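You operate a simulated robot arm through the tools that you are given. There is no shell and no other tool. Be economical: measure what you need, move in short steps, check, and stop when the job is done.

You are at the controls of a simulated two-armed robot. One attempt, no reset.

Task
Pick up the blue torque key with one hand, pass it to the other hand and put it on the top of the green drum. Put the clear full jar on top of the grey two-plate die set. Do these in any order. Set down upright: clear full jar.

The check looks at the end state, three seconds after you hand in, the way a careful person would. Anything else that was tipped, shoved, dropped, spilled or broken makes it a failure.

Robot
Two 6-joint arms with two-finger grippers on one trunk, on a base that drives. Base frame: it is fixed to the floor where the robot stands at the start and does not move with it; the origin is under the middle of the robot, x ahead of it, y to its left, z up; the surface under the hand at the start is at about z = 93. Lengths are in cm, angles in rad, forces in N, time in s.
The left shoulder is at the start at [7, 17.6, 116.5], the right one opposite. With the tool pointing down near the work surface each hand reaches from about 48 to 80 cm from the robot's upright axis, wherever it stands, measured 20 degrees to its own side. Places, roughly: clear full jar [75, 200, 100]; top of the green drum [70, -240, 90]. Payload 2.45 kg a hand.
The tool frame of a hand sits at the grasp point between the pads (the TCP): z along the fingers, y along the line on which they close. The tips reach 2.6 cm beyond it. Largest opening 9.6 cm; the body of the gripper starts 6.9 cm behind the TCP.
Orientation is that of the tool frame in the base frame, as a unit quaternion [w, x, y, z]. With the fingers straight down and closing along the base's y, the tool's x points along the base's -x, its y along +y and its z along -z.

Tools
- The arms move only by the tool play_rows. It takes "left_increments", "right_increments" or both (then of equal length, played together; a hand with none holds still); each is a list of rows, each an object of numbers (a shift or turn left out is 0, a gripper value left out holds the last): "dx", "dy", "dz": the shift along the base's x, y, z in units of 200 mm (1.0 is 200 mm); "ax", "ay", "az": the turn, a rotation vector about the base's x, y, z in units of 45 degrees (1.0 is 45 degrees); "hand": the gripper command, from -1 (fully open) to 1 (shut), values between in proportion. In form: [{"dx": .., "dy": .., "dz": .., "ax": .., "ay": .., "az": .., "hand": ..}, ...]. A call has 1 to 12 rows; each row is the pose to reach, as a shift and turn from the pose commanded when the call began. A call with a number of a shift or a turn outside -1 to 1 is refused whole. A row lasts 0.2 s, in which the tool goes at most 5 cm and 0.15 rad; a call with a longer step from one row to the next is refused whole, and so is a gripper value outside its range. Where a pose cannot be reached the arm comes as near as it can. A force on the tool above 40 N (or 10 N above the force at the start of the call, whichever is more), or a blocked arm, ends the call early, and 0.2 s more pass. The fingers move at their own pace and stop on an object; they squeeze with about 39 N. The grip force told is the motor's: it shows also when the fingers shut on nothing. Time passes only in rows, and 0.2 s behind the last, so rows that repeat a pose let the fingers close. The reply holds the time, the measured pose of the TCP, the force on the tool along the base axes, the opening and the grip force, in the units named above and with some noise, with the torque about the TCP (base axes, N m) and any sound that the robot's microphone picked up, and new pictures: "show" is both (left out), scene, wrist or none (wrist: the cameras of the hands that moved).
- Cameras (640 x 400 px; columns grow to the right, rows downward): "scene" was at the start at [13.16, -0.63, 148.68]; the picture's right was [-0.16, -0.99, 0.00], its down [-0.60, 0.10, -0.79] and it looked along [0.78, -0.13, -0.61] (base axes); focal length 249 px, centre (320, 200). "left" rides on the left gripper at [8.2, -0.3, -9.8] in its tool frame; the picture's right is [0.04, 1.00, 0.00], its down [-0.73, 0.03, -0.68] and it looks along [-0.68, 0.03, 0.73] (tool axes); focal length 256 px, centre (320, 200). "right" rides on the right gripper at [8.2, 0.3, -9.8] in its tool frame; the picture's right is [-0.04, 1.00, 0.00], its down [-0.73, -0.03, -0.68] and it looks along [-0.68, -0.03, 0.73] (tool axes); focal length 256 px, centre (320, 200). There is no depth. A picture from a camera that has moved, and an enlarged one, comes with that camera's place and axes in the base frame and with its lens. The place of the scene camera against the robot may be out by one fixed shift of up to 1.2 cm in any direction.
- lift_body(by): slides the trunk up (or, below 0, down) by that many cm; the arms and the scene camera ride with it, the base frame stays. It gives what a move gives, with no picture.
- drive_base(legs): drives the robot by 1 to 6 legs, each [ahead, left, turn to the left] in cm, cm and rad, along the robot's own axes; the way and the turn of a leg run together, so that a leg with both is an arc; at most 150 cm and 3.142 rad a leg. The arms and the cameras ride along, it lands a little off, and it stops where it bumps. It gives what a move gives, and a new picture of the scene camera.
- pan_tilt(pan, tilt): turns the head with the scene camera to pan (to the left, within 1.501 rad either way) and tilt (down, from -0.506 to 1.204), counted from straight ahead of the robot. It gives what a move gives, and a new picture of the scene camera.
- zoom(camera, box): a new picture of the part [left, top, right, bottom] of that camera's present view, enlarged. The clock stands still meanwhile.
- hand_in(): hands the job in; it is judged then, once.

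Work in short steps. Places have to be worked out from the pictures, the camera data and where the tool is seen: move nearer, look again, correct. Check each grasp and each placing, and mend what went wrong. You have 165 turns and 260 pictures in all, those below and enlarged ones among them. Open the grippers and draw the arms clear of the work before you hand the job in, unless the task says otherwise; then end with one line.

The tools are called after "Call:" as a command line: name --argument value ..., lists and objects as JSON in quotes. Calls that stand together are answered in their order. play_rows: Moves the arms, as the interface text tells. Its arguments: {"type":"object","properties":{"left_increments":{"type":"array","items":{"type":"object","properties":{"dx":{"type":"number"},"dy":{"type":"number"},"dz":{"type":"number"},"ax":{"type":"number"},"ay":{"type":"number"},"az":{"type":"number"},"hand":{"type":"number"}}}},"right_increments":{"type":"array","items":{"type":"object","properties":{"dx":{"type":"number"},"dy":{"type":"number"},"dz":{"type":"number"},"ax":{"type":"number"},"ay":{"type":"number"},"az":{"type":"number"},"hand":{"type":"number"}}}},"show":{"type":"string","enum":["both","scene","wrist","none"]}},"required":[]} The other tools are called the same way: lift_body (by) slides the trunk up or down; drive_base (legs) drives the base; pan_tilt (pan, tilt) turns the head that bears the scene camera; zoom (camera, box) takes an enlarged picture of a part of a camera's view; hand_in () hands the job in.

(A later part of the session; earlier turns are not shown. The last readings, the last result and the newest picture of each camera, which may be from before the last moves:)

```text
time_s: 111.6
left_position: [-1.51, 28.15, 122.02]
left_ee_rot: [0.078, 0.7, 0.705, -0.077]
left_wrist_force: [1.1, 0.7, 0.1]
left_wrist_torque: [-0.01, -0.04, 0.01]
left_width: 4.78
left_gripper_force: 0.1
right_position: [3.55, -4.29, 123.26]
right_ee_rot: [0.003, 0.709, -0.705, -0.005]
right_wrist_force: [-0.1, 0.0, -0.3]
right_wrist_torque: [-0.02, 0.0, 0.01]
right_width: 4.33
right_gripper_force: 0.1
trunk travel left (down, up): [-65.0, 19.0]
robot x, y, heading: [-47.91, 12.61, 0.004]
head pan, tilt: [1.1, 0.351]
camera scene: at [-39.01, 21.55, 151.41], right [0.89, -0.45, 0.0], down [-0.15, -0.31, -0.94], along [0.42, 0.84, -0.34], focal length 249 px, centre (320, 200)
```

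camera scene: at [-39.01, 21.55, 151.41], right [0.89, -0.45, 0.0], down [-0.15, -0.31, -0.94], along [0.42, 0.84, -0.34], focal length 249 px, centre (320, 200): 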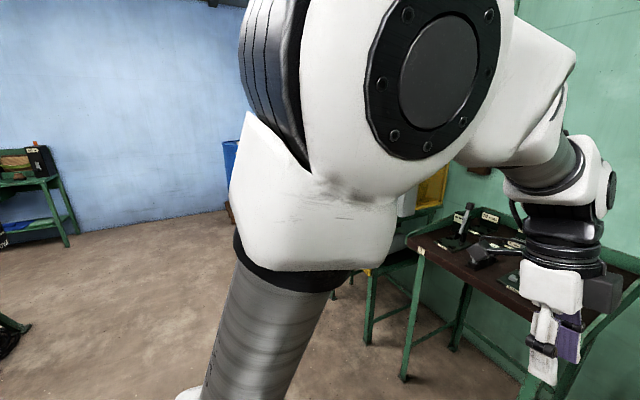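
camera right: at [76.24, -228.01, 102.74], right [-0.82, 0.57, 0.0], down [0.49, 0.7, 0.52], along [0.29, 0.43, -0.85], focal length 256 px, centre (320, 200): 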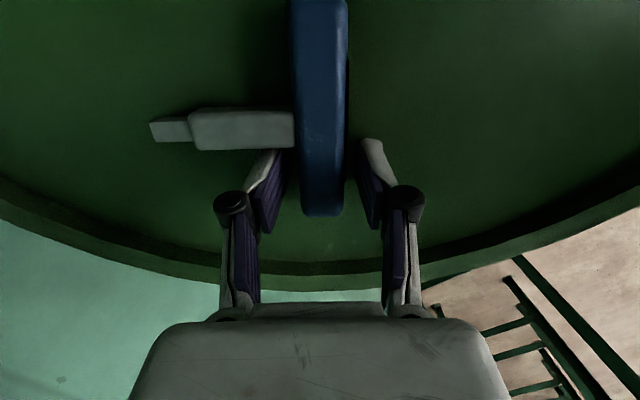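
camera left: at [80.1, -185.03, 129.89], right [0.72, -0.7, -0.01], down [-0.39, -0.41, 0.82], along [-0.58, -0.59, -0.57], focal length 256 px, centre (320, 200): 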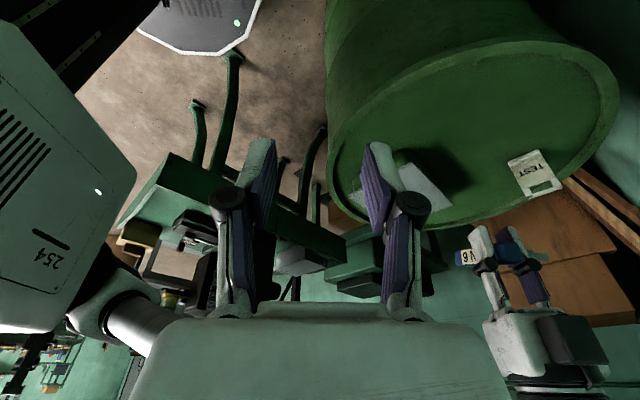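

The path along the front of the benches is clear. I'll drive left 150 cm and look at the cage front.

Call:
drive_base --legs '[[0, 150, 0]]'

Call:
pan_tilt --pan 0.25 --tilt 0.45

```text
time_s: 119.0
left_position: [-2.13, 176.89, 122.11]
left_ee_rot: [0.079, 0.702, 0.704, -0.077]
left_wrist_force: [0.3, 0.2, -1.1]
left_wrist_torque: [0.0, -0.02, 0.01]
left_width: 4.8
left_gripper_force: 0.1
right_position: [3.03, 144.45, 123.38]
right_ee_rot: [-0.004, -0.707, 0.707, 0.005]
right_wrist_force: [0.9, -0.4, 0.2]
right_wrist_torque: [0.0, 0.02, 0.04]
right_width: 4.36
right_gripper_force: 0.0
trunk travel left (down, up): [-65.0, 19.0]
robot x, y, heading: [-48.54, 161.65, -0.0]
head pan, tilt: [1.1, 0.351]
camera scene: at [-39.54, 170.52, 151.41], right [0.89, -0.45, 0.0], down [-0.16, -0.31, -0.94], along [0.43, 0.84, -0.34], focal length 249 px, centre (320, 200)
```

scene: 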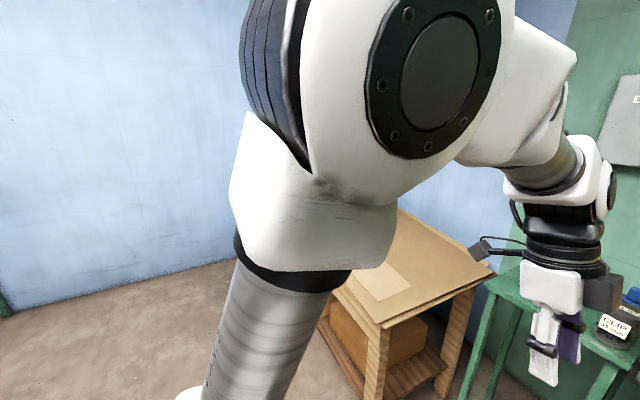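

```text
time_s: 120.2
left_position: [-2.04, 176.85, 122.12]
left_ee_rot: [0.078, 0.702, 0.704, -0.077]
left_wrist_force: [0.8, 0.2, 0.5]
left_wrist_torque: [0.01, 0.01, 0.02]
left_width: 4.82
left_gripper_force: 0.1
right_position: [2.98, 144.5, 123.26]
right_ee_rot: [0.003, 0.707, -0.707, -0.005]
right_wrist_force: [0.1, -0.4, -0.1]
right_wrist_torque: [-0.01, 0.03, -0.03]
right_width: 4.31
right_gripper_force: 0.1
trunk travel left (down, up): [-65.0, 19.0]
robot x, y, heading: [-48.8, 161.66, -0.001]
head pan, tilt: [0.25, 0.45]
camera scene: at [-34.85, 164.53, 150.49], right [0.25, -0.97, 0.0], down [-0.42, -0.11, -0.9], along [0.87, 0.22, -0.44], focal length 249 px, centre (320, 200)
```

scene: 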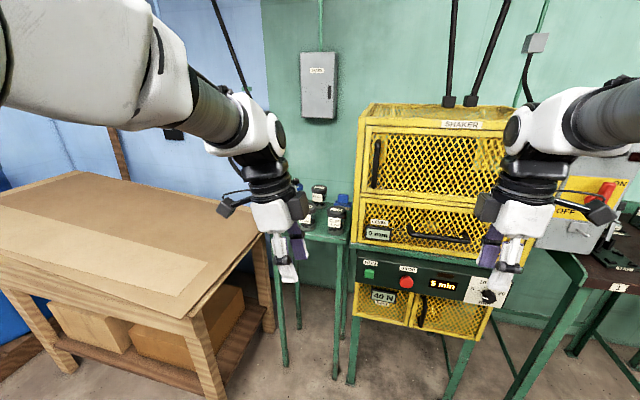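

The jar's place falls on the small green table left of the shaker, where several jars stand. I'll zoom in.

Call:
zoom --camera "scene" --box '[270, 160, 380, 250]'

```text
4.44 times, centred on (325, 205) of scene
camera zoom: at [-34.85, 164.53, 150.49], right [0.25, -0.97, 0.0], down [-0.42, -0.11, -0.9], along [0.87, 0.22, -0.44], focal length 1109 px, centre (298, 178)
```

zoom: 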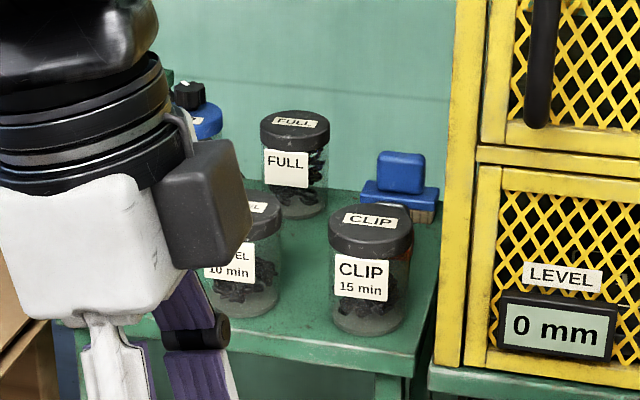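

The "FULL" jar stands at the back, near [70, 192], behind the LEVEL and CLIP jars. The left hand will take it, so I'll first swing the right hand out to the side, where it can't hit the shaker cage.

Call:
play_rows --right_increments '[{"dx": -0.12, "dy": -0.17, "az": -0.12}, {"dx": -0.24, "dy": -0.34, "az": -0.24}, {"dx": -0.36, "dy": -0.51, "az": -0.36}, {"dx": -0.48, "dy": -0.68, "az": -0.48}, {"dx": -0.62, "dy": -0.84, "az": -0.6}, {"dx": -0.76, "dy": -0.98, "az": -0.72}, {"dx": -0.76, "dy": -0.98, "az": -0.72}]' --show "none"

Call:
play_rows --right_increments '[{"dx": -0.14, "dy": -0.14, "az": -0.12}, {"dx": -0.28, "dy": -0.28, "az": -0.24}, {"dx": -0.44, "dy": -0.42, "az": -0.36}, {"dx": -0.6, "dy": -0.56, "az": -0.48}, {"dx": -0.74, "dy": -0.7, "az": -0.6}, {"dx": -0.74, "dy": -0.7, "az": -0.6}]' --show "scene"

```text
time_s: 121.8
left_position: [-2.0, 176.93, 122.09]
left_ee_rot: [0.079, 0.702, 0.703, -0.077]
left_wrist_force: [-0.4, 0.5, 0.0]
left_wrist_torque: [-0.08, -0.01, 0.01]
left_width: 4.79
left_gripper_force: 0.0
right_position: [-2.33, 125.54, 120.38]
right_ee_rot: [-0.003, -0.481, 0.877, 0.005]
right_wrist_force: [-0.3, 0.2, -0.1]
right_wrist_torque: [-0.04, 0.0, -0.01]
right_width: 4.32
right_gripper_force: 0.0
right hand out of reach, approached as far as the arm can: row 3, 4, 5, 6, 7
trunk travel left (down, up): [-65.0, 19.0]
robot x, y, heading: [-48.43, 161.67, 0.002]
head pan, tilt: [0.25, 0.45]
```

```text
time_s: 123.2
left_position: [-1.9, 176.98, 122.01]
left_ee_rot: [0.079, 0.702, 0.703, -0.077]
left_wrist_force: [0.5, 0.4, -0.4]
left_wrist_torque: [-0.02, -0.01, -0.02]
left_width: 4.8
left_gripper_force: 0.0
right_position: [-2.43, 111.03, 117.98]
right_ee_rot: [-0.002, -0.263, 0.965, 0.006]
right_wrist_force: [0.7, -0.4, 0.4]
right_wrist_torque: [-0.01, 0.01, -0.01]
right_width: 4.29
right_gripper_force: 0.0
right hand out of reach, approached as far as the arm can: row 1, 2, 3, 4, 5, 6
trunk travel left (down, up): [-65.0, 19.0]
robot x, y, heading: [-48.46, 161.21, -0.002]
head pan, tilt: [0.25, 0.45]
camera scene: at [-34.85, 164.61, 150.49], right [0.25, -0.97, 0.0], down [-0.42, -0.11, -0.9], along [0.87, 0.22, -0.44], focal length 249 px, centre (320, 200)
```

scene: 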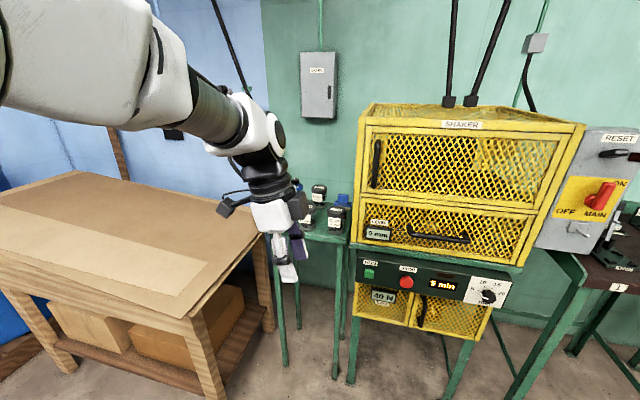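

That target was too close to the shoulder. I'll go further out to the side first and then back.

Call:
play_rows --right_increments '[{"dy": -0.2, "az": -0.1}, {"dy": -0.4, "az": -0.2}, {"dy": -0.6, "dx": -0.1, "az": -0.3}, {"dy": -0.75, "dx": -0.25, "az": -0.4}, {"dy": -0.85, "dx": -0.45, "az": -0.5}, {"dy": -0.9, "dx": -0.65, "az": -0.6}, {"dy": -0.95, "dx": -0.85, "az": -0.7}, {"dy": -0.95, "dx": -1.0, "az": -0.7}]' --show "none"

```text
time_s: 125.0
left_position: [-2.14, 176.82, 122.08]
left_ee_rot: [0.079, 0.702, 0.704, -0.076]
left_wrist_force: [-0.6, 0.2, -0.4]
left_wrist_torque: [-0.02, 0.02, 0.01]
left_width: 4.79
left_gripper_force: 0.1
right_position: [-12.45, 83.74, 120.76]
right_ee_rot: [0.0, 0.008, 1.0, 0.006]
right_wrist_force: [0.4, 0.0, 0.6]
right_wrist_torque: [-0.02, -0.03, -0.01]
right_width: 4.32
right_gripper_force: 0.1
right hand out of reach, approached as far as the arm can: row 3, 4, 5, 6, 7, 8
trunk travel left (down, up): [-65.0, 19.0]
robot x, y, heading: [-48.23, 161.49, 0.003]
head pan, tilt: [0.25, 0.45]
```

The right hand is far out to the right, so turning the base about 0.35 rad right will keep it in front of the cage. I'll turn, slide left, advance partway and look.

Call:
drive_base --legs '[[0, 0, -0.35], [0, 46, 0], [28, 0, 0]]'

Call:
pan_tilt --pan 0.3 --tilt 0.6

```text
time_s: 130.4
left_position: [42.56, 193.13, 122.13]
left_ee_rot: [0.064, 0.816, 0.567, -0.09]
left_wrist_force: [0.9, 0.0, 0.4]
left_wrist_torque: [-0.03, -0.02, 0.0]
left_width: 4.82
left_gripper_force: 0.0
right_position: [0.24, 109.44, 120.9]
right_ee_rot: [0.001, 0.185, 0.983, 0.006]
right_wrist_force: [-0.2, -0.1, -1.1]
right_wrist_torque: [-0.01, 0.02, 0.01]
right_width: 4.34
right_gripper_force: 0.1
trunk travel left (down, up): [-65.0, 19.0]
robot x, y, heading: [-5.84, 195.1, -0.355]
head pan, tilt: [0.25, 0.45]
camera scene: at [7.12, 192.93, 150.5], right [-0.11, -0.99, 0.0], down [-0.43, 0.05, -0.9], along [0.9, -0.09, -0.44], focal length 249 px, centre (320, 200)
```

scene: 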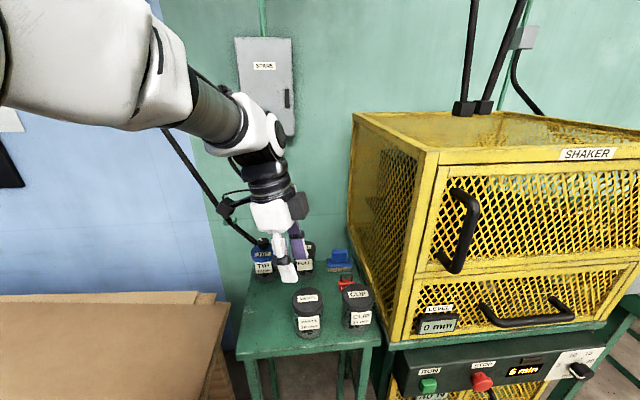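

```text
time_s: 131.1
left_position: [42.66, 193.14, 122.08]
left_ee_rot: [0.062, 0.816, 0.568, -0.09]
left_wrist_force: [0.6, -0.5, -0.7]
left_wrist_torque: [0.0, 0.02, 0.04]
left_width: 4.78
left_gripper_force: 0.1
right_position: [0.35, 109.46, 120.83]
right_ee_rot: [0.001, 0.185, 0.983, 0.006]
right_wrist_force: [0.1, 0.2, 0.4]
right_wrist_torque: [-0.01, 0.02, 0.0]
right_width: 4.31
right_gripper_force: 0.0
trunk travel left (down, up): [-65.0, 19.0]
robot x, y, heading: [-6.1, 194.71, -0.355]
head pan, tilt: [0.3, 0.6]
camera scene: at [6.92, 193.35, 149.13], right [-0.06, -1.0, 0.0], down [-0.56, 0.03, -0.82], along [0.82, -0.05, -0.57], focal length 249 px, centre (320, 200)
```

scene: 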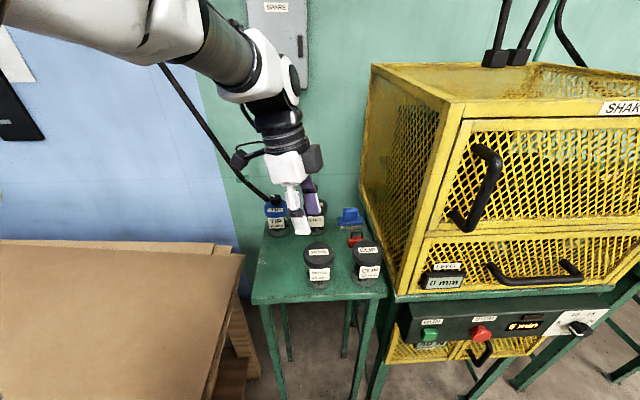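

The FULL jar is now behind the left hand in this view. I'll look through the left wrist camera.

Call:
zoom --camera "left" --box '[0, 0, 640, 400]'

Call:
zoom --camera "scene" --box '[240, 170, 400, 300]'

```text
1.00 times, centred on (320, 200) of left (not enlarged: the box is as wide or as high as the picture)
camera zoom: at [45.95, 202.74, 129.83], right [0.95, -0.31, -0.01], down [-0.17, -0.54, 0.82], along [-0.26, -0.78, -0.57], focal length 256 px, centre (320, 200)
```

zoom: 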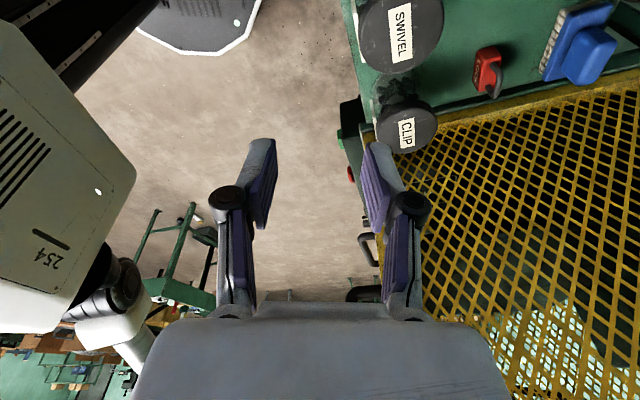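

```text
3.08 times, centred on (320, 235) of scene
camera zoom: at [6.92, 193.35, 149.13], right [-0.06, -1.0, 0.0], down [-0.56, 0.03, -0.82], along [0.82, -0.05, -0.57], focal length 768 px, centre (320, 92)
```

zoom: 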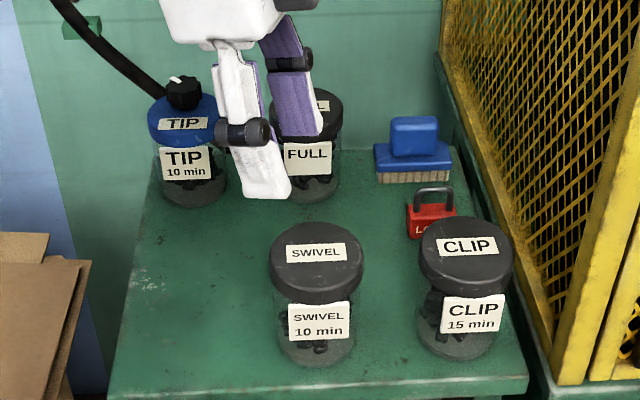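

From two views, the FULL jar's lid is at about [69.5, 190.9], top z≈103.5 and 7.6 cm wide. I'll turn the left hand upright into its straight orientation, camera toward the robot, and open it.

Call:
play_rows --left_increments '[{"ax": 0.0236, "ay": 0.011, "az": 0.166}, {"ax": 0.047, "ay": 0.022, "az": 0.332}, {"ax": 0.0707, "ay": 0.0328, "az": 0.4975}, {"ax": 0.0943, "ay": 0.0437, "az": 0.663}, {"ax": 0.1178, "ay": 0.0546, "az": 0.829}, {"ax": 0.1413, "ay": 0.0655, "az": 0.995}, {"ax": 0.1413, "ay": 0.0655, "az": 0.995, "hand": -1}]' --show "none"

Call:
play_rows --left_increments '[{"ax": 0.0236, "ay": 0.011, "az": 0.166}, {"ax": 0.047, "ay": 0.022, "az": 0.332}, {"ax": 0.0707, "ay": 0.0328, "az": 0.4975}, {"ax": 0.0943, "ay": 0.0437, "az": 0.663}, {"ax": 0.1178, "ay": 0.0546, "az": 0.829}, {"ax": 0.1413, "ay": 0.0655, "az": 0.995}, {"ax": 0.1413, "ay": 0.0655, "az": 0.995, "hand": -1}]' --show "both"

```text
time_s: 132.7
left_position: [43.46, 192.79, 121.64]
left_ee_rot: [0.034, 0.537, 0.841, -0.048]
left_wrist_force: [-0.5, 0.3, -0.3]
left_wrist_torque: [-0.03, 0.0, 0.0]
left_width: 9.6
left_gripper_force: 0.0
left hand out of reach, approached as far as the arm can: row 2, 3, 4, 5, 6, 7
right_position: [0.29, 109.39, 120.81]
right_ee_rot: [0.002, 0.185, 0.983, 0.006]
right_wrist_force: [-0.3, 0.5, 0.7]
right_wrist_torque: [-0.01, -0.01, 0.0]
right_width: 4.31
right_gripper_force: 0.1
trunk travel left (down, up): [-65.0, 19.0]
robot x, y, heading: [-6.03, 194.69, -0.358]
head pan, tilt: [0.3, 0.6]
```

```text
time_s: 134.3
left_position: [43.43, 192.75, 121.74]
left_ee_rot: [0.001, 0.176, 0.984, 0.001]
left_wrist_force: [0.3, 0.3, 0.2]
left_wrist_torque: [-0.03, -0.01, 0.01]
left_width: 9.58
left_gripper_force: 0.1
right_position: [0.32, 109.38, 120.68]
right_ee_rot: [0.001, 0.185, 0.983, 0.006]
right_wrist_force: [0.4, -1.0, 0.4]
right_wrist_torque: [0.0, 0.01, -0.02]
right_width: 4.34
right_gripper_force: 0.0
trunk travel left (down, up): [-65.0, 19.0]
robot x, y, heading: [-6.13, 194.79, -0.357]
head pan, tilt: [0.3, 0.6]
camera scene: at [6.83, 193.38, 149.14], right [-0.05, -1.0, 0.0], down [-0.56, 0.03, -0.83], along [0.82, -0.05, -0.56], focal length 249 px, centre (320, 200)
camera left: at [35.79, 195.38, 131.55], right [0.31, 0.95, 0.0], down [0.7, -0.23, 0.68], along [0.65, -0.21, -0.73], focal length 256 px, centre (320, 200)
```

scene: 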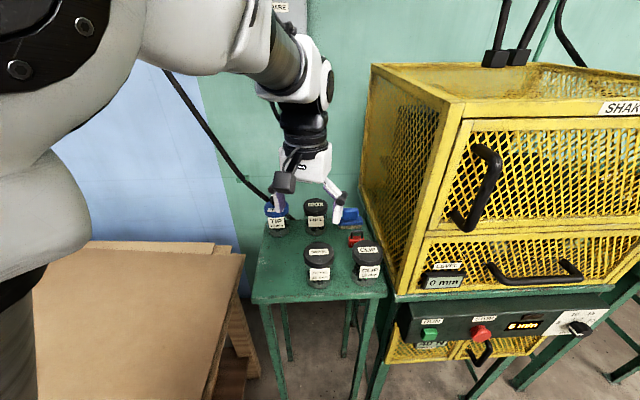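
left: 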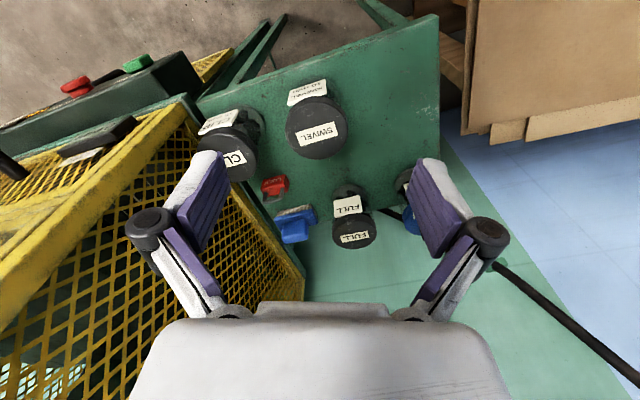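

A fresh view confirms the FULL lid at about [69.2, 190.7]. I'll drive 10 cm closer so the arm isn't stretched.

Call:
drive_base --legs '[[10, 0, 0]]'

```text
time_s: 135.4
left_position: [52.13, 189.09, 121.86]
left_ee_rot: [0.001, 0.173, 0.985, 0.003]
left_wrist_force: [-1.4, -0.9, -0.3]
left_wrist_torque: [0.0, -0.07, 0.06]
left_width: 9.61
left_gripper_force: 0.1
right_position: [9.65, 105.34, 120.69]
right_ee_rot: [0.002, 0.182, 0.983, 0.006]
right_wrist_force: [-0.2, 0.3, -0.2]
right_wrist_torque: [0.02, -0.02, 0.0]
right_width: 4.32
right_gripper_force: 0.2
trunk travel left (down, up): [-65.0, 19.0]
robot x, y, heading: [2.71, 190.79, -0.35]
head pan, tilt: [0.3, 0.6]
camera scene: at [15.47, 189.34, 149.18], right [-0.05, -1.0, 0.0], down [-0.56, 0.03, -0.83], along [0.83, -0.04, -0.56], focal length 249 px, centre (320, 200)
```

scene: 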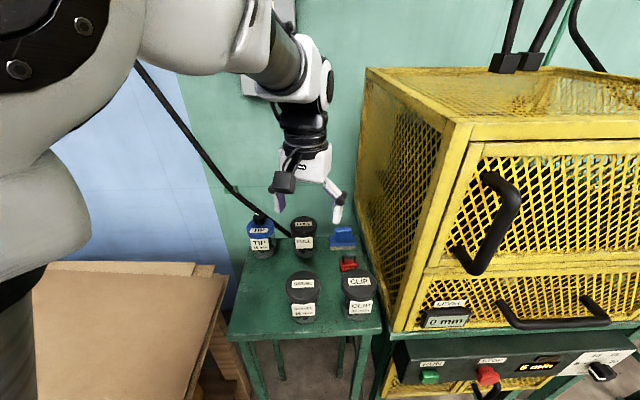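

I'll move the left hand above the FULL jar at z≈113 and check the alignment.

Call:
play_rows --left_increments '[{"dx": 0.2, "dy": 0.02}, {"dx": 0.42, "dy": 0.04}, {"dx": 0.64, "dy": 0.06, "dz": -0.08}, {"dx": 0.85, "dy": 0.08, "dz": -0.18}, {"dx": 0.85, "dy": 0.08, "dz": -0.34}, {"dx": 0.85, "dy": 0.08, "dz": -0.42}, {"dx": 0.85, "dy": 0.08, "dz": -0.42}]' --show "both"

Call:
zoom --camera "scene" --box '[220, 130, 400, 290]'

```text
time_s: 137.0
left_position: [69.44, 190.78, 113.37]
left_ee_rot: [0.0, 0.173, 0.985, 0.001]
left_wrist_force: [-0.5, 0.5, 0.0]
left_wrist_torque: [0.01, 0.02, -0.01]
left_width: 9.59
left_gripper_force: 0.0
right_position: [9.9, 105.45, 120.85]
right_ee_rot: [0.001, 0.181, 0.983, 0.006]
right_wrist_force: [0.4, 0.1, 0.2]
right_wrist_torque: [-0.01, 0.03, -0.01]
right_width: 4.33
right_gripper_force: 0.1
trunk travel left (down, up): [-65.0, 19.0]
robot x, y, heading: [2.45, 190.87, -0.348]
head pan, tilt: [0.3, 0.6]
camera scene: at [15.82, 189.46, 149.13], right [-0.05, -1.0, 0.0], down [-0.56, 0.03, -0.82], along [0.82, -0.04, -0.57], focal length 249 px, centre (320, 200)
camera left: at [61.79, 193.32, 123.06], right [0.3, 0.95, 0.0], down [0.7, -0.22, 0.68], along [0.65, -0.2, -0.73], focal length 256 px, centre (320, 200)
```

scene: 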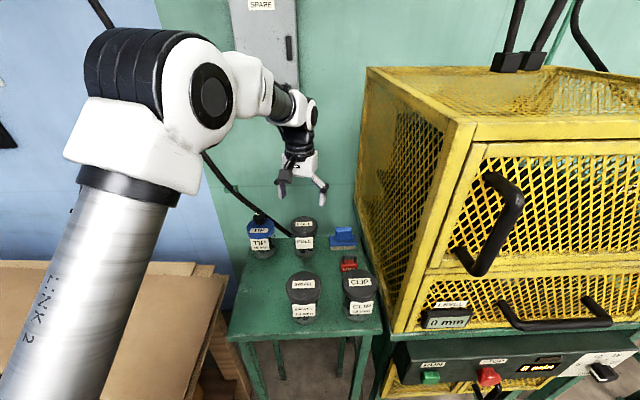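
left: 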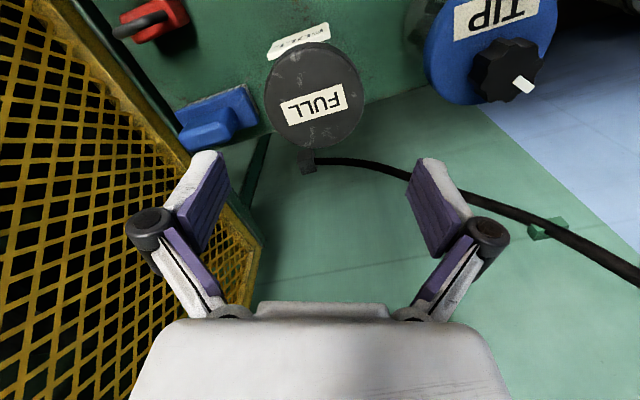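

```text
2.50 times, centred on (310, 210) of scene
camera zoom: at [15.82, 189.46, 149.13], right [-0.05, -1.0, 0.0], down [-0.56, 0.03, -0.82], along [0.82, -0.04, -0.57], focal length 624 px, centre (345, 175)
```

zoom: 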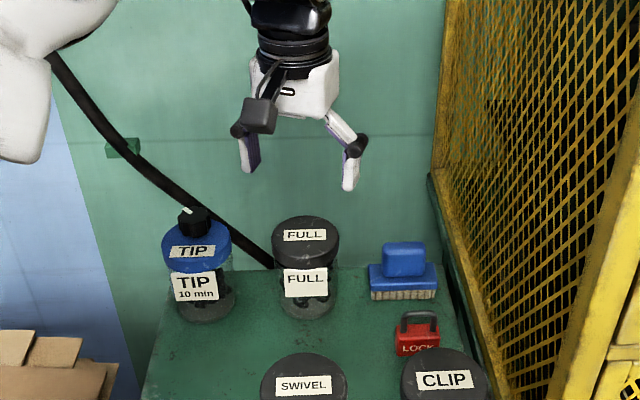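

The lid centre is at [68.7, 190.8], so I'll shift −0.7 cm in x and descend around the lid to z≈101.5.

Call:
play_rows --left_increments '[{"dx": -0.035, "dz": -0.15}, {"dx": -0.035, "dz": -0.3}, {"dx": -0.035, "dz": -0.42}, {"dx": -0.035, "dz": -0.52}, {"dx": -0.035, "dz": -0.59}, {"dx": -0.035, "dz": -0.59}]' --show "both"

Call:
zoom --camera "scene" --box '[240, 170, 370, 290]'

```text
time_s: 138.4
left_position: [68.68, 190.76, 101.53]
left_ee_rot: [0.0, 0.174, 0.985, 0.001]
left_wrist_force: [0.2, -0.4, 0.3]
left_wrist_torque: [-0.01, -0.01, -0.01]
left_width: 9.58
left_gripper_force: 0.0
right_position: [9.96, 105.35, 120.63]
right_ee_rot: [0.002, 0.182, 0.983, 0.006]
right_wrist_force: [0.0, 0.1, -0.4]
right_wrist_torque: [-0.01, -0.02, -0.01]
right_width: 4.31
right_gripper_force: 0.1
trunk travel left (down, up): [-65.0, 19.0]
robot x, y, heading: [2.52, 190.57, -0.345]
head pan, tilt: [0.3, 0.6]
camera scene: at [15.77, 189.44, 149.14], right [-0.05, -1.0, 0.0], down [-0.56, 0.03, -0.83], along [0.82, -0.04, -0.56], focal length 249 px, centre (320, 200)
camera left: at [61.0, 193.32, 111.27], right [0.3, 0.95, 0.0], down [0.7, -0.22, 0.68], along [0.65, -0.2, -0.73], focal length 256 px, centre (320, 200)
```

scene: 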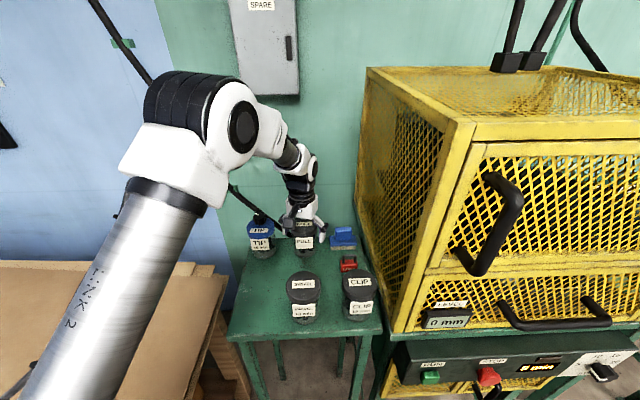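
left: 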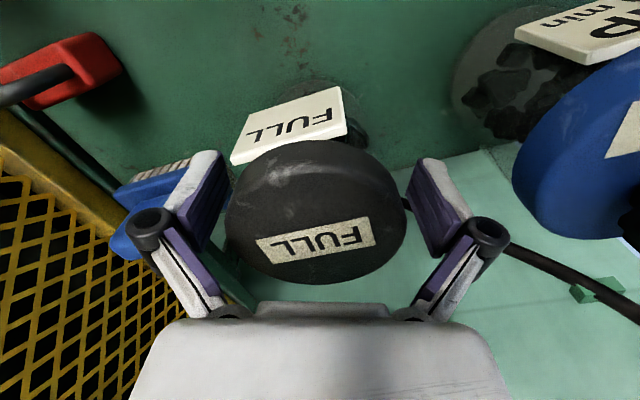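

```text
3.33 times, centred on (305, 230) of scene
camera zoom: at [15.77, 189.44, 149.14], right [-0.05, -1.0, 0.0], down [-0.56, 0.03, -0.83], along [0.82, -0.04, -0.56], focal length 832 px, centre (370, 100)
```

zoom: 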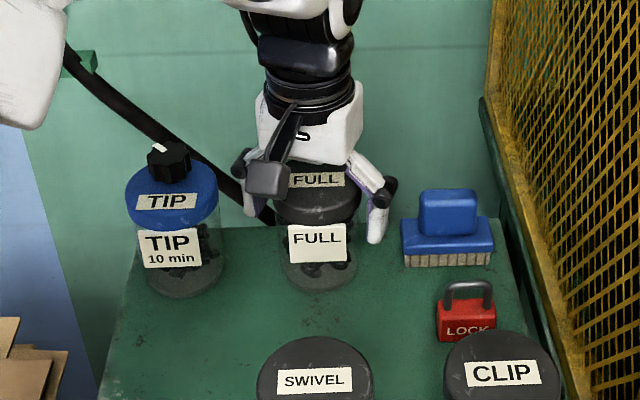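

The lid is centred between the fingers, so I'll close gently.

Call:
play_rows --left_increments '[{"hand": -0.7}, {"hand": -0.4}, {"hand": 0.2}, {"hand": 1.0}, {"hand": 1.0}]' --show "wrist"

```text
time_s: 139.6
left_position: [68.63, 190.78, 101.66]
left_ee_rot: [0.0, 0.172, 0.985, 0.001]
left_wrist_force: [1.0, -1.5, 3.0]
left_wrist_torque: [0.01, -0.02, 0.13]
left_width: 7.24
left_gripper_force: 38.6
right_position: [9.92, 105.44, 120.93]
right_ee_rot: [0.001, 0.182, 0.983, 0.005]
right_wrist_force: [1.0, -1.0, 0.5]
right_wrist_torque: [0.01, -0.01, 0.0]
right_width: 4.34
right_gripper_force: 0.1
trunk travel left (down, up): [-65.0, 19.0]
robot x, y, heading: [2.81, 190.95, -0.347]
head pan, tilt: [0.3, 0.6]
camera left: at [61.03, 193.29, 111.3], right [0.3, 0.95, 0.0], down [0.7, -0.22, 0.68], along [0.65, -0.2, -0.73], focal length 256 px, centre (320, 200)
```

left: 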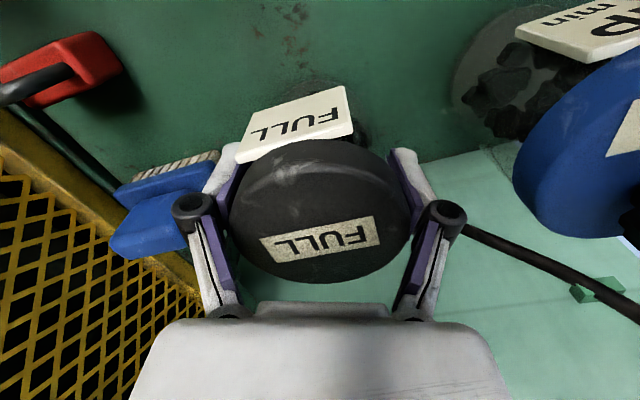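

Gripped at 7.2 cm. I'll lift straight up slowly.

Call:
play_rows --left_increments '[{"dz": 0.04}, {"dz": 0.1}, {"dz": 0.2}, {"dz": 0.32}, {"dz": 0.46}, {"dz": 0.6}, {"dz": 0.74}, {"dz": 0.85}, {"dz": 0.85}]' --show "both"

Call:
zoom --camera "scene" --box '[220, 130, 400, 290]'

```text
time_s: 141.6
left_position: [68.81, 190.72, 118.47]
left_ee_rot: [-0.001, 0.174, 0.985, 0.001]
left_wrist_force: [0.6, -0.7, -11.0]
left_wrist_torque: [0.0, 0.05, -0.03]
left_width: 7.21
left_gripper_force: 38.5
right_position: [10.02, 105.31, 120.76]
right_ee_rot: [0.001, 0.182, 0.983, 0.007]
right_wrist_force: [0.5, 0.4, -0.6]
right_wrist_torque: [0.0, 0.0, 0.01]
right_width: 4.32
right_gripper_force: 0.1
trunk travel left (down, up): [-65.0, 19.0]
robot x, y, heading: [2.44, 190.84, -0.348]
head pan, tilt: [0.3, 0.6]
camera scene: at [16.02, 189.44, 149.11], right [-0.05, -1.0, 0.0], down [-0.57, 0.03, -0.82], along [0.82, -0.04, -0.57], focal length 249 px, centre (320, 200)
camera left: at [61.25, 193.31, 128.25], right [0.3, 0.95, 0.0], down [0.7, -0.22, 0.68], along [0.65, -0.2, -0.74], focal length 256 px, centre (320, 200)
```

scene: 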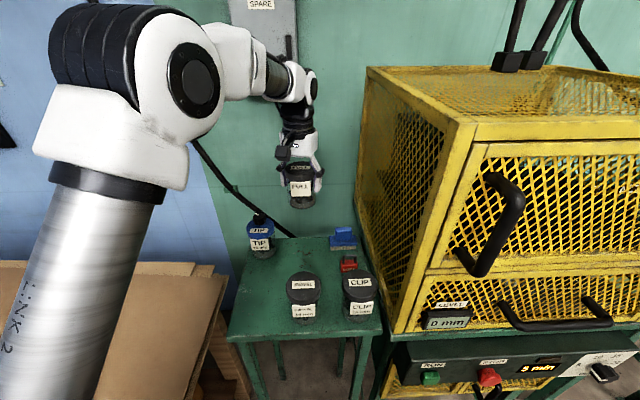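
left: 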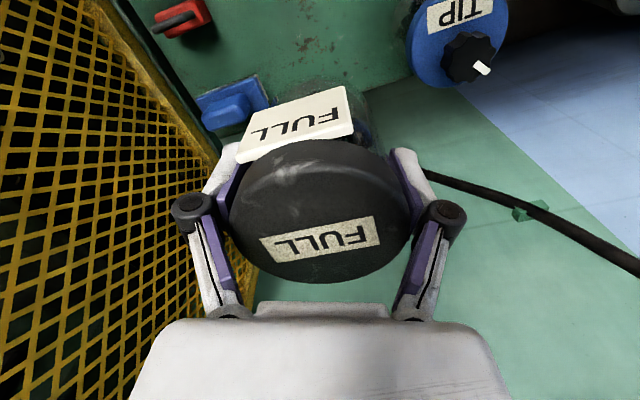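

```text
2.50 times, centred on (310, 210) of scene
camera zoom: at [16.02, 189.44, 149.11], right [-0.05, -1.0, 0.0], down [-0.57, 0.03, -0.82], along [0.82, -0.04, -0.57], focal length 624 px, centre (345, 175)
```

zoom: 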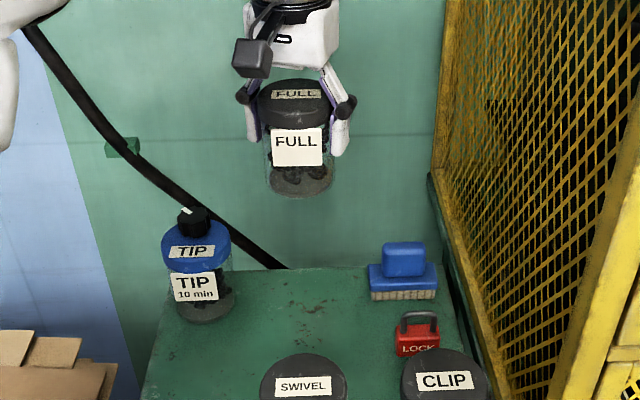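

The jar is held upright, weighing about 1.1 kg, with its bottom above the other jars. I'll draw the hand in, then back away along the heading.

Call:
play_rows --left_increments '[{"dx": -0.1, "dy": 0.03, "dz": 0.03}, {"dx": -0.22, "dy": 0.08, "dz": 0.07}, {"dx": -0.34, "dy": 0.12, "dz": 0.1}, {"dx": -0.44, "dy": 0.16, "dz": 0.1}, {"dx": -0.44, "dy": 0.16, "dz": 0.1}]' --show "none"

Call:
drive_base --legs '[[-42, 0, 0], [0, 0, 0.348]]'

```text
time_s: 142.8
left_position: [59.99, 193.9, 120.38]
left_ee_rot: [-0.001, 0.173, 0.985, 0.002]
left_wrist_force: [0.0, -0.5, -11.1]
left_wrist_torque: [-0.01, 0.03, -0.02]
left_width: 7.25
left_gripper_force: 38.9
right_position: [10.06, 105.41, 120.77]
right_ee_rot: [0.0, 0.181, 0.983, 0.006]
right_wrist_force: [-0.3, -0.3, 0.5]
right_wrist_torque: [0.02, 0.02, 0.01]
right_width: 4.32
right_gripper_force: 0.0
trunk travel left (down, up): [-65.0, 19.0]
robot x, y, heading: [2.76, 190.45, -0.346]
head pan, tilt: [0.3, 0.6]
```

```text
time_s: 146.5
left_position: [15.96, 227.52, 120.53]
left_ee_rot: [-0.001, 0.001, 1.0, 0.0]
left_wrist_force: [-1.2, 0.2, -11.1]
left_wrist_torque: [-0.04, -0.01, 0.01]
left_width: 7.24
left_gripper_force: 38.9
right_position: [-1.08, 127.22, 120.75]
right_ee_rot: [0.0, 0.01, 1.0, 0.006]
right_wrist_force: [0.7, -0.5, -0.4]
right_wrist_torque: [-0.01, -0.01, 0.03]
right_width: 4.3
right_gripper_force: 0.2
trunk travel left (down, up): [-65.0, 19.0]
robot x, y, heading: [-36.79, 205.45, -0.0]
head pan, tilt: [0.3, 0.6]
camera scene: at [-23.76, 208.48, 149.12], right [0.29, -0.96, 0.0], down [-0.54, -0.17, -0.82], along [0.79, 0.24, -0.57], focal length 249 px, centre (320, 200)
```

scene: 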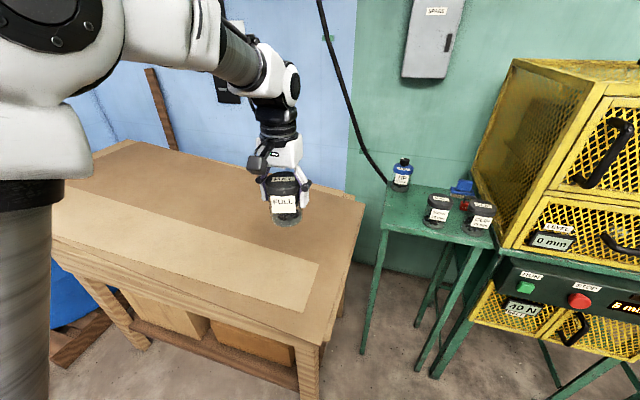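

All is well. I'll drive right along the open lane to face the centre bench with the jar.

Call:
drive_base --legs '[[-6, 0, 0], [0, -150, 0], [0, -101, 0]]'

Call:
pan_tilt --pan 0.15 --tilt 0.6

```text
time_s: 159.4
left_position: [11.72, -24.52, 120.51]
left_ee_rot: [0.0, -0.005, 1.0, 0.002]
left_wrist_force: [-0.1, -0.3, -11.2]
left_wrist_torque: [0.02, 0.03, -0.02]
left_width: 7.22
left_gripper_force: 38.9
right_position: [-4.03, -124.88, 120.79]
right_ee_rot: [0.0, 0.003, 1.0, 0.006]
right_wrist_force: [-0.6, -0.3, -0.1]
right_wrist_torque: [0.02, 0.0, 0.03]
right_width: 4.31
right_gripper_force: 0.1
trunk travel left (down, up): [-65.0, 19.0]
robot x, y, heading: [-40.78, -46.83, 0.014]
head pan, tilt: [0.3, 0.6]
camera scene: at [-27.62, -43.77, 149.12], right [0.31, -0.95, 0.0], down [-0.54, -0.17, -0.82], along [0.79, 0.25, -0.57], focal length 249 px, centre (320, 200)
```

scene: 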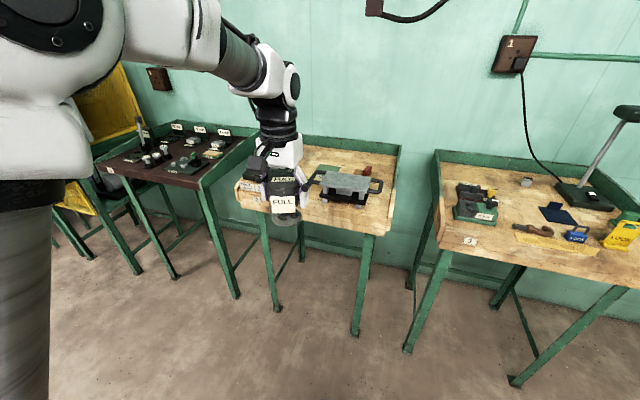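

```text
time_s: 160.1
left_position: [11.78, -24.47, 120.48]
left_ee_rot: [-0.001, -0.005, 1.0, 0.001]
left_wrist_force: [-0.3, 0.3, -10.5]
left_wrist_torque: [0.02, -0.01, 0.0]
left_width: 7.21
left_gripper_force: 39.0
right_position: [-4.03, -124.89, 120.75]
right_ee_rot: [0.001, 0.003, 1.0, 0.006]
right_wrist_force: [-0.7, -0.2, -0.7]
right_wrist_torque: [-0.02, 0.0, -0.01]
right_width: 4.3
right_gripper_force: 0.0
trunk travel left (down, up): [-65.0, 19.0]
robot x, y, heading: [-40.65, -47.29, 0.011]
head pan, tilt: [0.15, 0.6]
camera scene: at [-27.3, -45.13, 149.12], right [0.16, -0.99, 0.0], down [-0.56, -0.09, -0.82], along [0.81, 0.13, -0.57], focal length 249 px, centre (320, 200)
```

scene: 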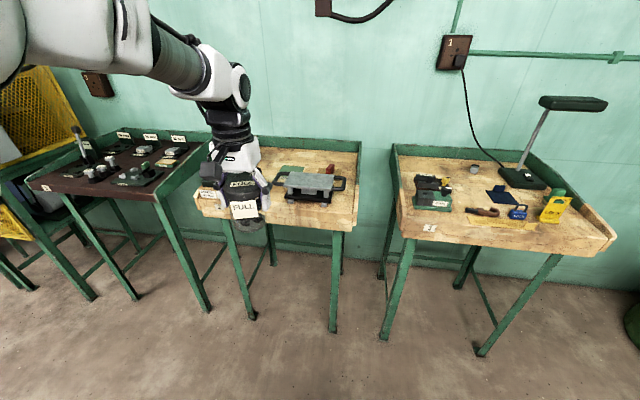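

The die set is at about [53, -28.5], consistent with the earlier measurement. I'll drive ahead 38 cm; the jar bottom at z≈112 clears the die set.

Call:
drive_base --legs '[[38, -2, 0]]'

Call:
zoom --camera "left" --box '[0, 0, 640, 400]'

```text
time_s: 162.5
left_position: [49.81, -25.84, 120.66]
left_ee_rot: [-0.001, -0.005, 1.0, 0.001]
left_wrist_force: [0.0, -0.5, -11.0]
left_wrist_torque: [0.02, 0.03, -0.01]
left_width: 7.21
left_gripper_force: 39.1
right_position: [34.23, -126.21, 120.63]
right_ee_rot: [0.0, 0.002, 1.0, 0.006]
right_wrist_force: [-1.1, -0.1, -0.2]
right_wrist_torque: [-0.02, 0.0, -0.05]
right_width: 4.34
right_gripper_force: 0.1
trunk travel left (down, up): [-65.0, 19.0]
robot x, y, heading: [-2.9, -48.86, 0.01]
head pan, tilt: [0.15, 0.6]
camera scene: at [10.8, -46.65, 149.13], right [0.16, -0.99, 0.0], down [-0.56, -0.09, -0.82], along [0.81, 0.13, -0.57], focal length 249 px, centre (320, 200)
```

scene: 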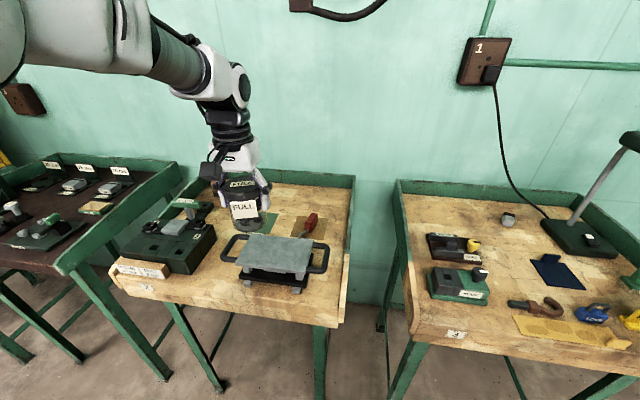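

```text
1.00 times, centred on (320, 200) of left (not enlarged: the box is as wide or as high as the picture)
camera zoom: at [41.88, -26.25, 130.33], right [-0.05, 1.0, 0.0], down [0.73, 0.04, 0.68], along [0.68, 0.04, -0.73], focal length 256 px, centre (320, 200)
```

zoom: 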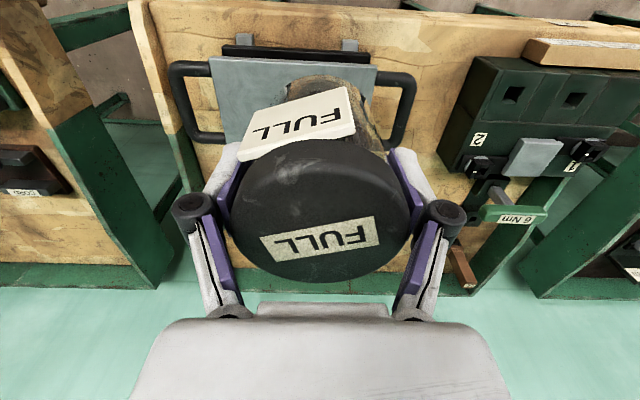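

The plate's top spans about x 48.5–59, y −37…−19.7, so its centre is near [53.9, −28.3]. I'll move over the centre and come partway down.

Call:
play_rows --left_increments '[{"dx": 0.07, "dy": -0.04}, {"dx": 0.14, "dy": -0.08}, {"dx": 0.205, "dy": -0.123}, {"dx": 0.205, "dy": -0.123, "dz": -0.12}, {"dx": 0.205, "dy": -0.123, "dz": -0.25}, {"dx": 0.205, "dy": -0.123, "dz": -0.35}, {"dx": 0.205, "dy": -0.123, "dz": -0.35}]' --show "both"

Call:
zoom --camera "scene" --box '[200, 130, 360, 300]'

```text
time_s: 164.1
left_position: [53.96, -28.43, 113.31]
left_ee_rot: [-0.001, -0.005, 1.0, 0.001]
left_wrist_force: [0.1, 0.5, -11.1]
left_wrist_torque: [-0.02, 0.04, 0.03]
left_width: 7.18
left_gripper_force: 39.1
right_position: [34.28, -126.24, 120.72]
right_ee_rot: [-0.001, 0.002, 1.0, 0.006]
right_wrist_force: [0.1, 0.9, -0.3]
right_wrist_torque: [-0.01, -0.04, 0.0]
right_width: 4.33
right_gripper_force: 0.0
trunk travel left (down, up): [-65.0, 19.0]
robot x, y, heading: [-2.53, -48.57, 0.012]
head pan, tilt: [0.15, 0.6]
camera scene: at [10.84, -46.66, 149.12], right [0.16, -0.99, 0.0], down [-0.56, -0.09, -0.82], along [0.81, 0.13, -0.57], focal length 249 px, centre (320, 200)
camera left: at [45.97, -28.75, 123.22], right [-0.05, 1.0, 0.0], down [0.73, 0.04, 0.68], along [0.68, 0.04, -0.74], focal length 256 px, centre (320, 200)
```

scene: 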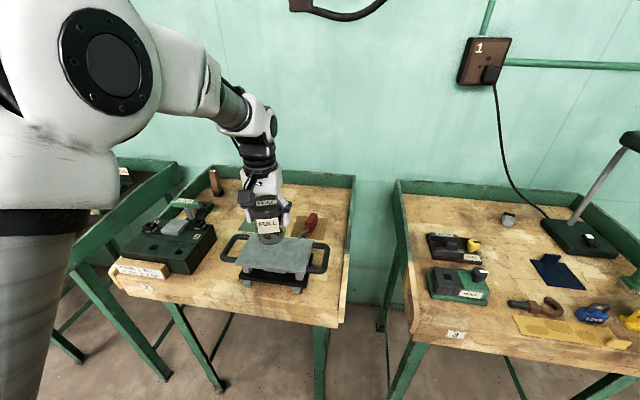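
left: 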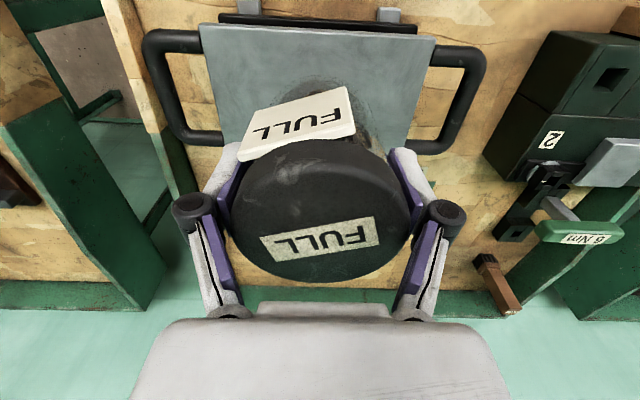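

```text
2.35 times, centred on (280, 215) of scene
camera zoom: at [10.84, -46.66, 149.12], right [0.16, -0.99, 0.0], down [-0.56, -0.09, -0.82], along [0.81, 0.13, -0.57], focal length 587 px, centre (414, 165)
```

zoom: 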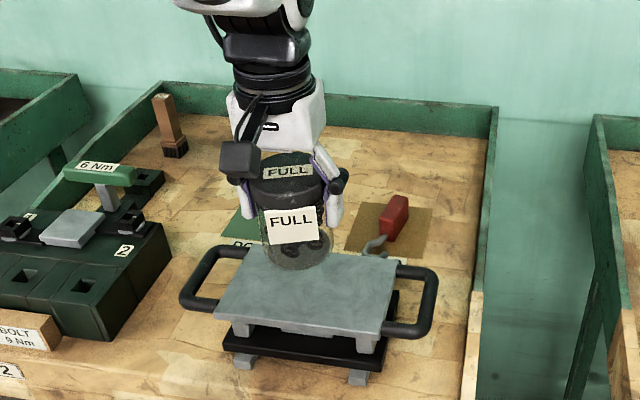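

The jar is centred over the plate within a few millimetres, and I'll shift +0.4 cm in x. Now I'll lower in small steps until contact.

Call:
play_rows --left_increments '[{"dx": 0.02, "dz": -0.03}, {"dx": 0.02, "dz": -0.06}, {"dx": 0.02, "dz": -0.09}, {"dx": 0.02, "dz": -0.11}, {"dx": 0.02, "dz": -0.13}, {"dx": 0.02, "dz": -0.145}, {"dx": 0.02, "dz": -0.16}, {"dx": 0.02, "dz": -0.16}]' --show "scene"

Call:
zoom --camera "scene" --box '[220, 160, 340, 300]'

```text
time_s: 165.9
left_position: [54.49, -28.43, 110.19]
left_ee_rot: [-0.001, -0.005, 1.0, 0.001]
left_wrist_force: [0.0, -0.2, -10.8]
left_wrist_torque: [0.0, 0.03, -0.02]
left_width: 7.21
left_gripper_force: 38.9
right_position: [34.28, -126.43, 120.81]
right_ee_rot: [0.0, 0.002, 1.0, 0.006]
right_wrist_force: [1.2, 0.4, -0.1]
right_wrist_torque: [-0.03, -0.03, -0.01]
right_width: 4.31
right_gripper_force: 0.1
trunk travel left (down, up): [-65.0, 19.0]
robot x, y, heading: [-2.49, -49.14, 0.012]
head pan, tilt: [0.15, 0.6]
camera scene: at [10.89, -46.66, 149.12], right [0.16, -0.99, 0.0], down [-0.56, -0.09, -0.82], along [0.81, 0.13, -0.57], focal length 249 px, centre (320, 200)
```

scene: 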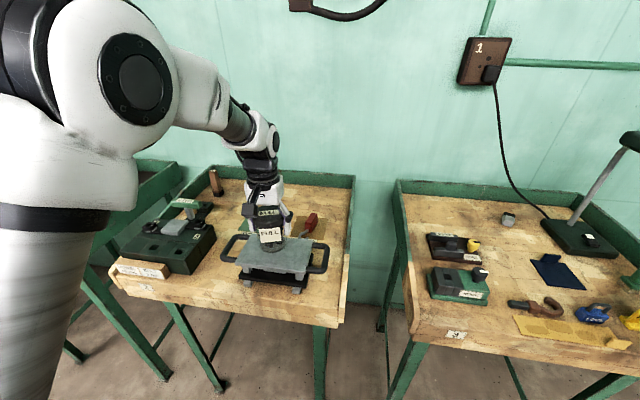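

```text
2.86 times, centred on (280, 230) of scene
camera zoom: at [10.89, -46.66, 149.12], right [0.16, -0.99, 0.0], down [-0.56, -0.09, -0.82], along [0.81, 0.13, -0.57], focal length 713 px, centre (434, 114)
```

zoom: 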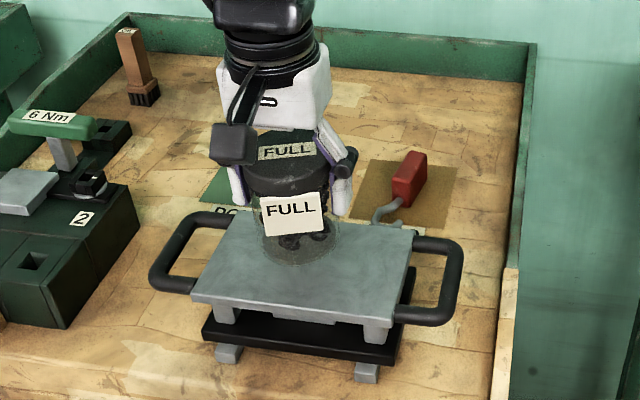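

There's no contact yet, and re-working the views puts the plate top nearer z≈99. I'll keep lowering slowly.

Call:
play_rows --left_increments '[{"dz": -0.02}, {"dz": -0.04}, {"dz": -0.06}, {"dz": -0.075}, {"dz": -0.09}, {"dz": -0.1}, {"dz": -0.1}]' --show "none"

Call:
zoom --camera "scene" --box '[220, 190, 340, 300]'

```text
time_s: 167.5
left_position: [54.42, -28.31, 108.26]
left_ee_rot: [-0.001, -0.006, 1.0, 0.001]
left_wrist_force: [-1.0, -0.1, -10.2]
left_wrist_torque: [0.03, 0.03, 0.02]
left_width: 7.2
left_gripper_force: 39.5
right_position: [34.35, -126.31, 120.7]
right_ee_rot: [0.0, 0.003, 1.0, 0.006]
right_wrist_force: [-0.1, 0.8, 0.0]
right_wrist_torque: [0.02, -0.05, 0.0]
right_width: 4.32
right_gripper_force: 0.0
trunk travel left (down, up): [-65.0, 19.0]
robot x, y, heading: [-2.61, -48.81, 0.013]
head pan, tilt: [0.15, 0.6]
```

```text
3.64 times, centred on (280, 245) of scene
camera zoom: at [10.89, -46.66, 149.12], right [0.16, -0.99, 0.0], down [-0.56, -0.09, -0.82], along [0.81, 0.13, -0.57], focal length 907 px, centre (466, 36)
```

zoom: 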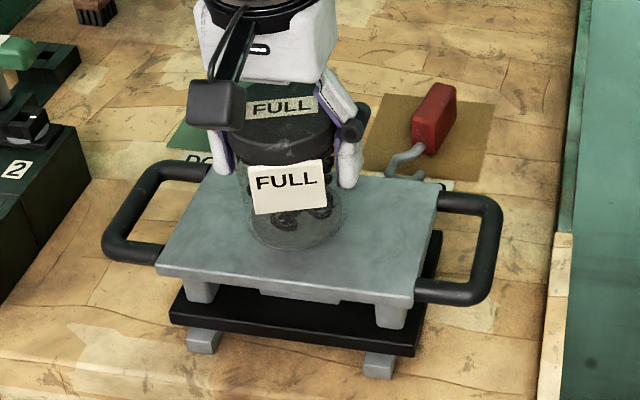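

It's well centred. I'll continue down in 1.5 mm steps.

Call:
play_rows --left_increments '[{"dz": -0.008}, {"dz": -0.016}, {"dz": -0.024}, {"dz": -0.032}, {"dz": -0.04}, {"dz": -0.048}, {"dz": -0.048}]' --show "none"

```text
time_s: 169.1
left_position: [54.5, -28.37, 107.3]
left_ee_rot: [0.0, -0.005, 1.0, 0.001]
left_wrist_force: [2.0, 0.5, -4.8]
left_wrist_torque: [0.13, -0.26, 0.04]
left_width: 7.19
left_gripper_force: 38.9
right_position: [34.25, -126.49, 120.73]
right_ee_rot: [0.0, 0.002, 1.0, 0.006]
right_wrist_force: [-0.5, 0.5, -0.1]
right_wrist_torque: [0.02, -0.03, 0.01]
right_width: 4.32
right_gripper_force: 0.2
trunk travel left (down, up): [-65.0, 19.0]
robot x, y, heading: [-2.5, -49.27, 0.011]
head pan, tilt: [0.15, 0.6]
```

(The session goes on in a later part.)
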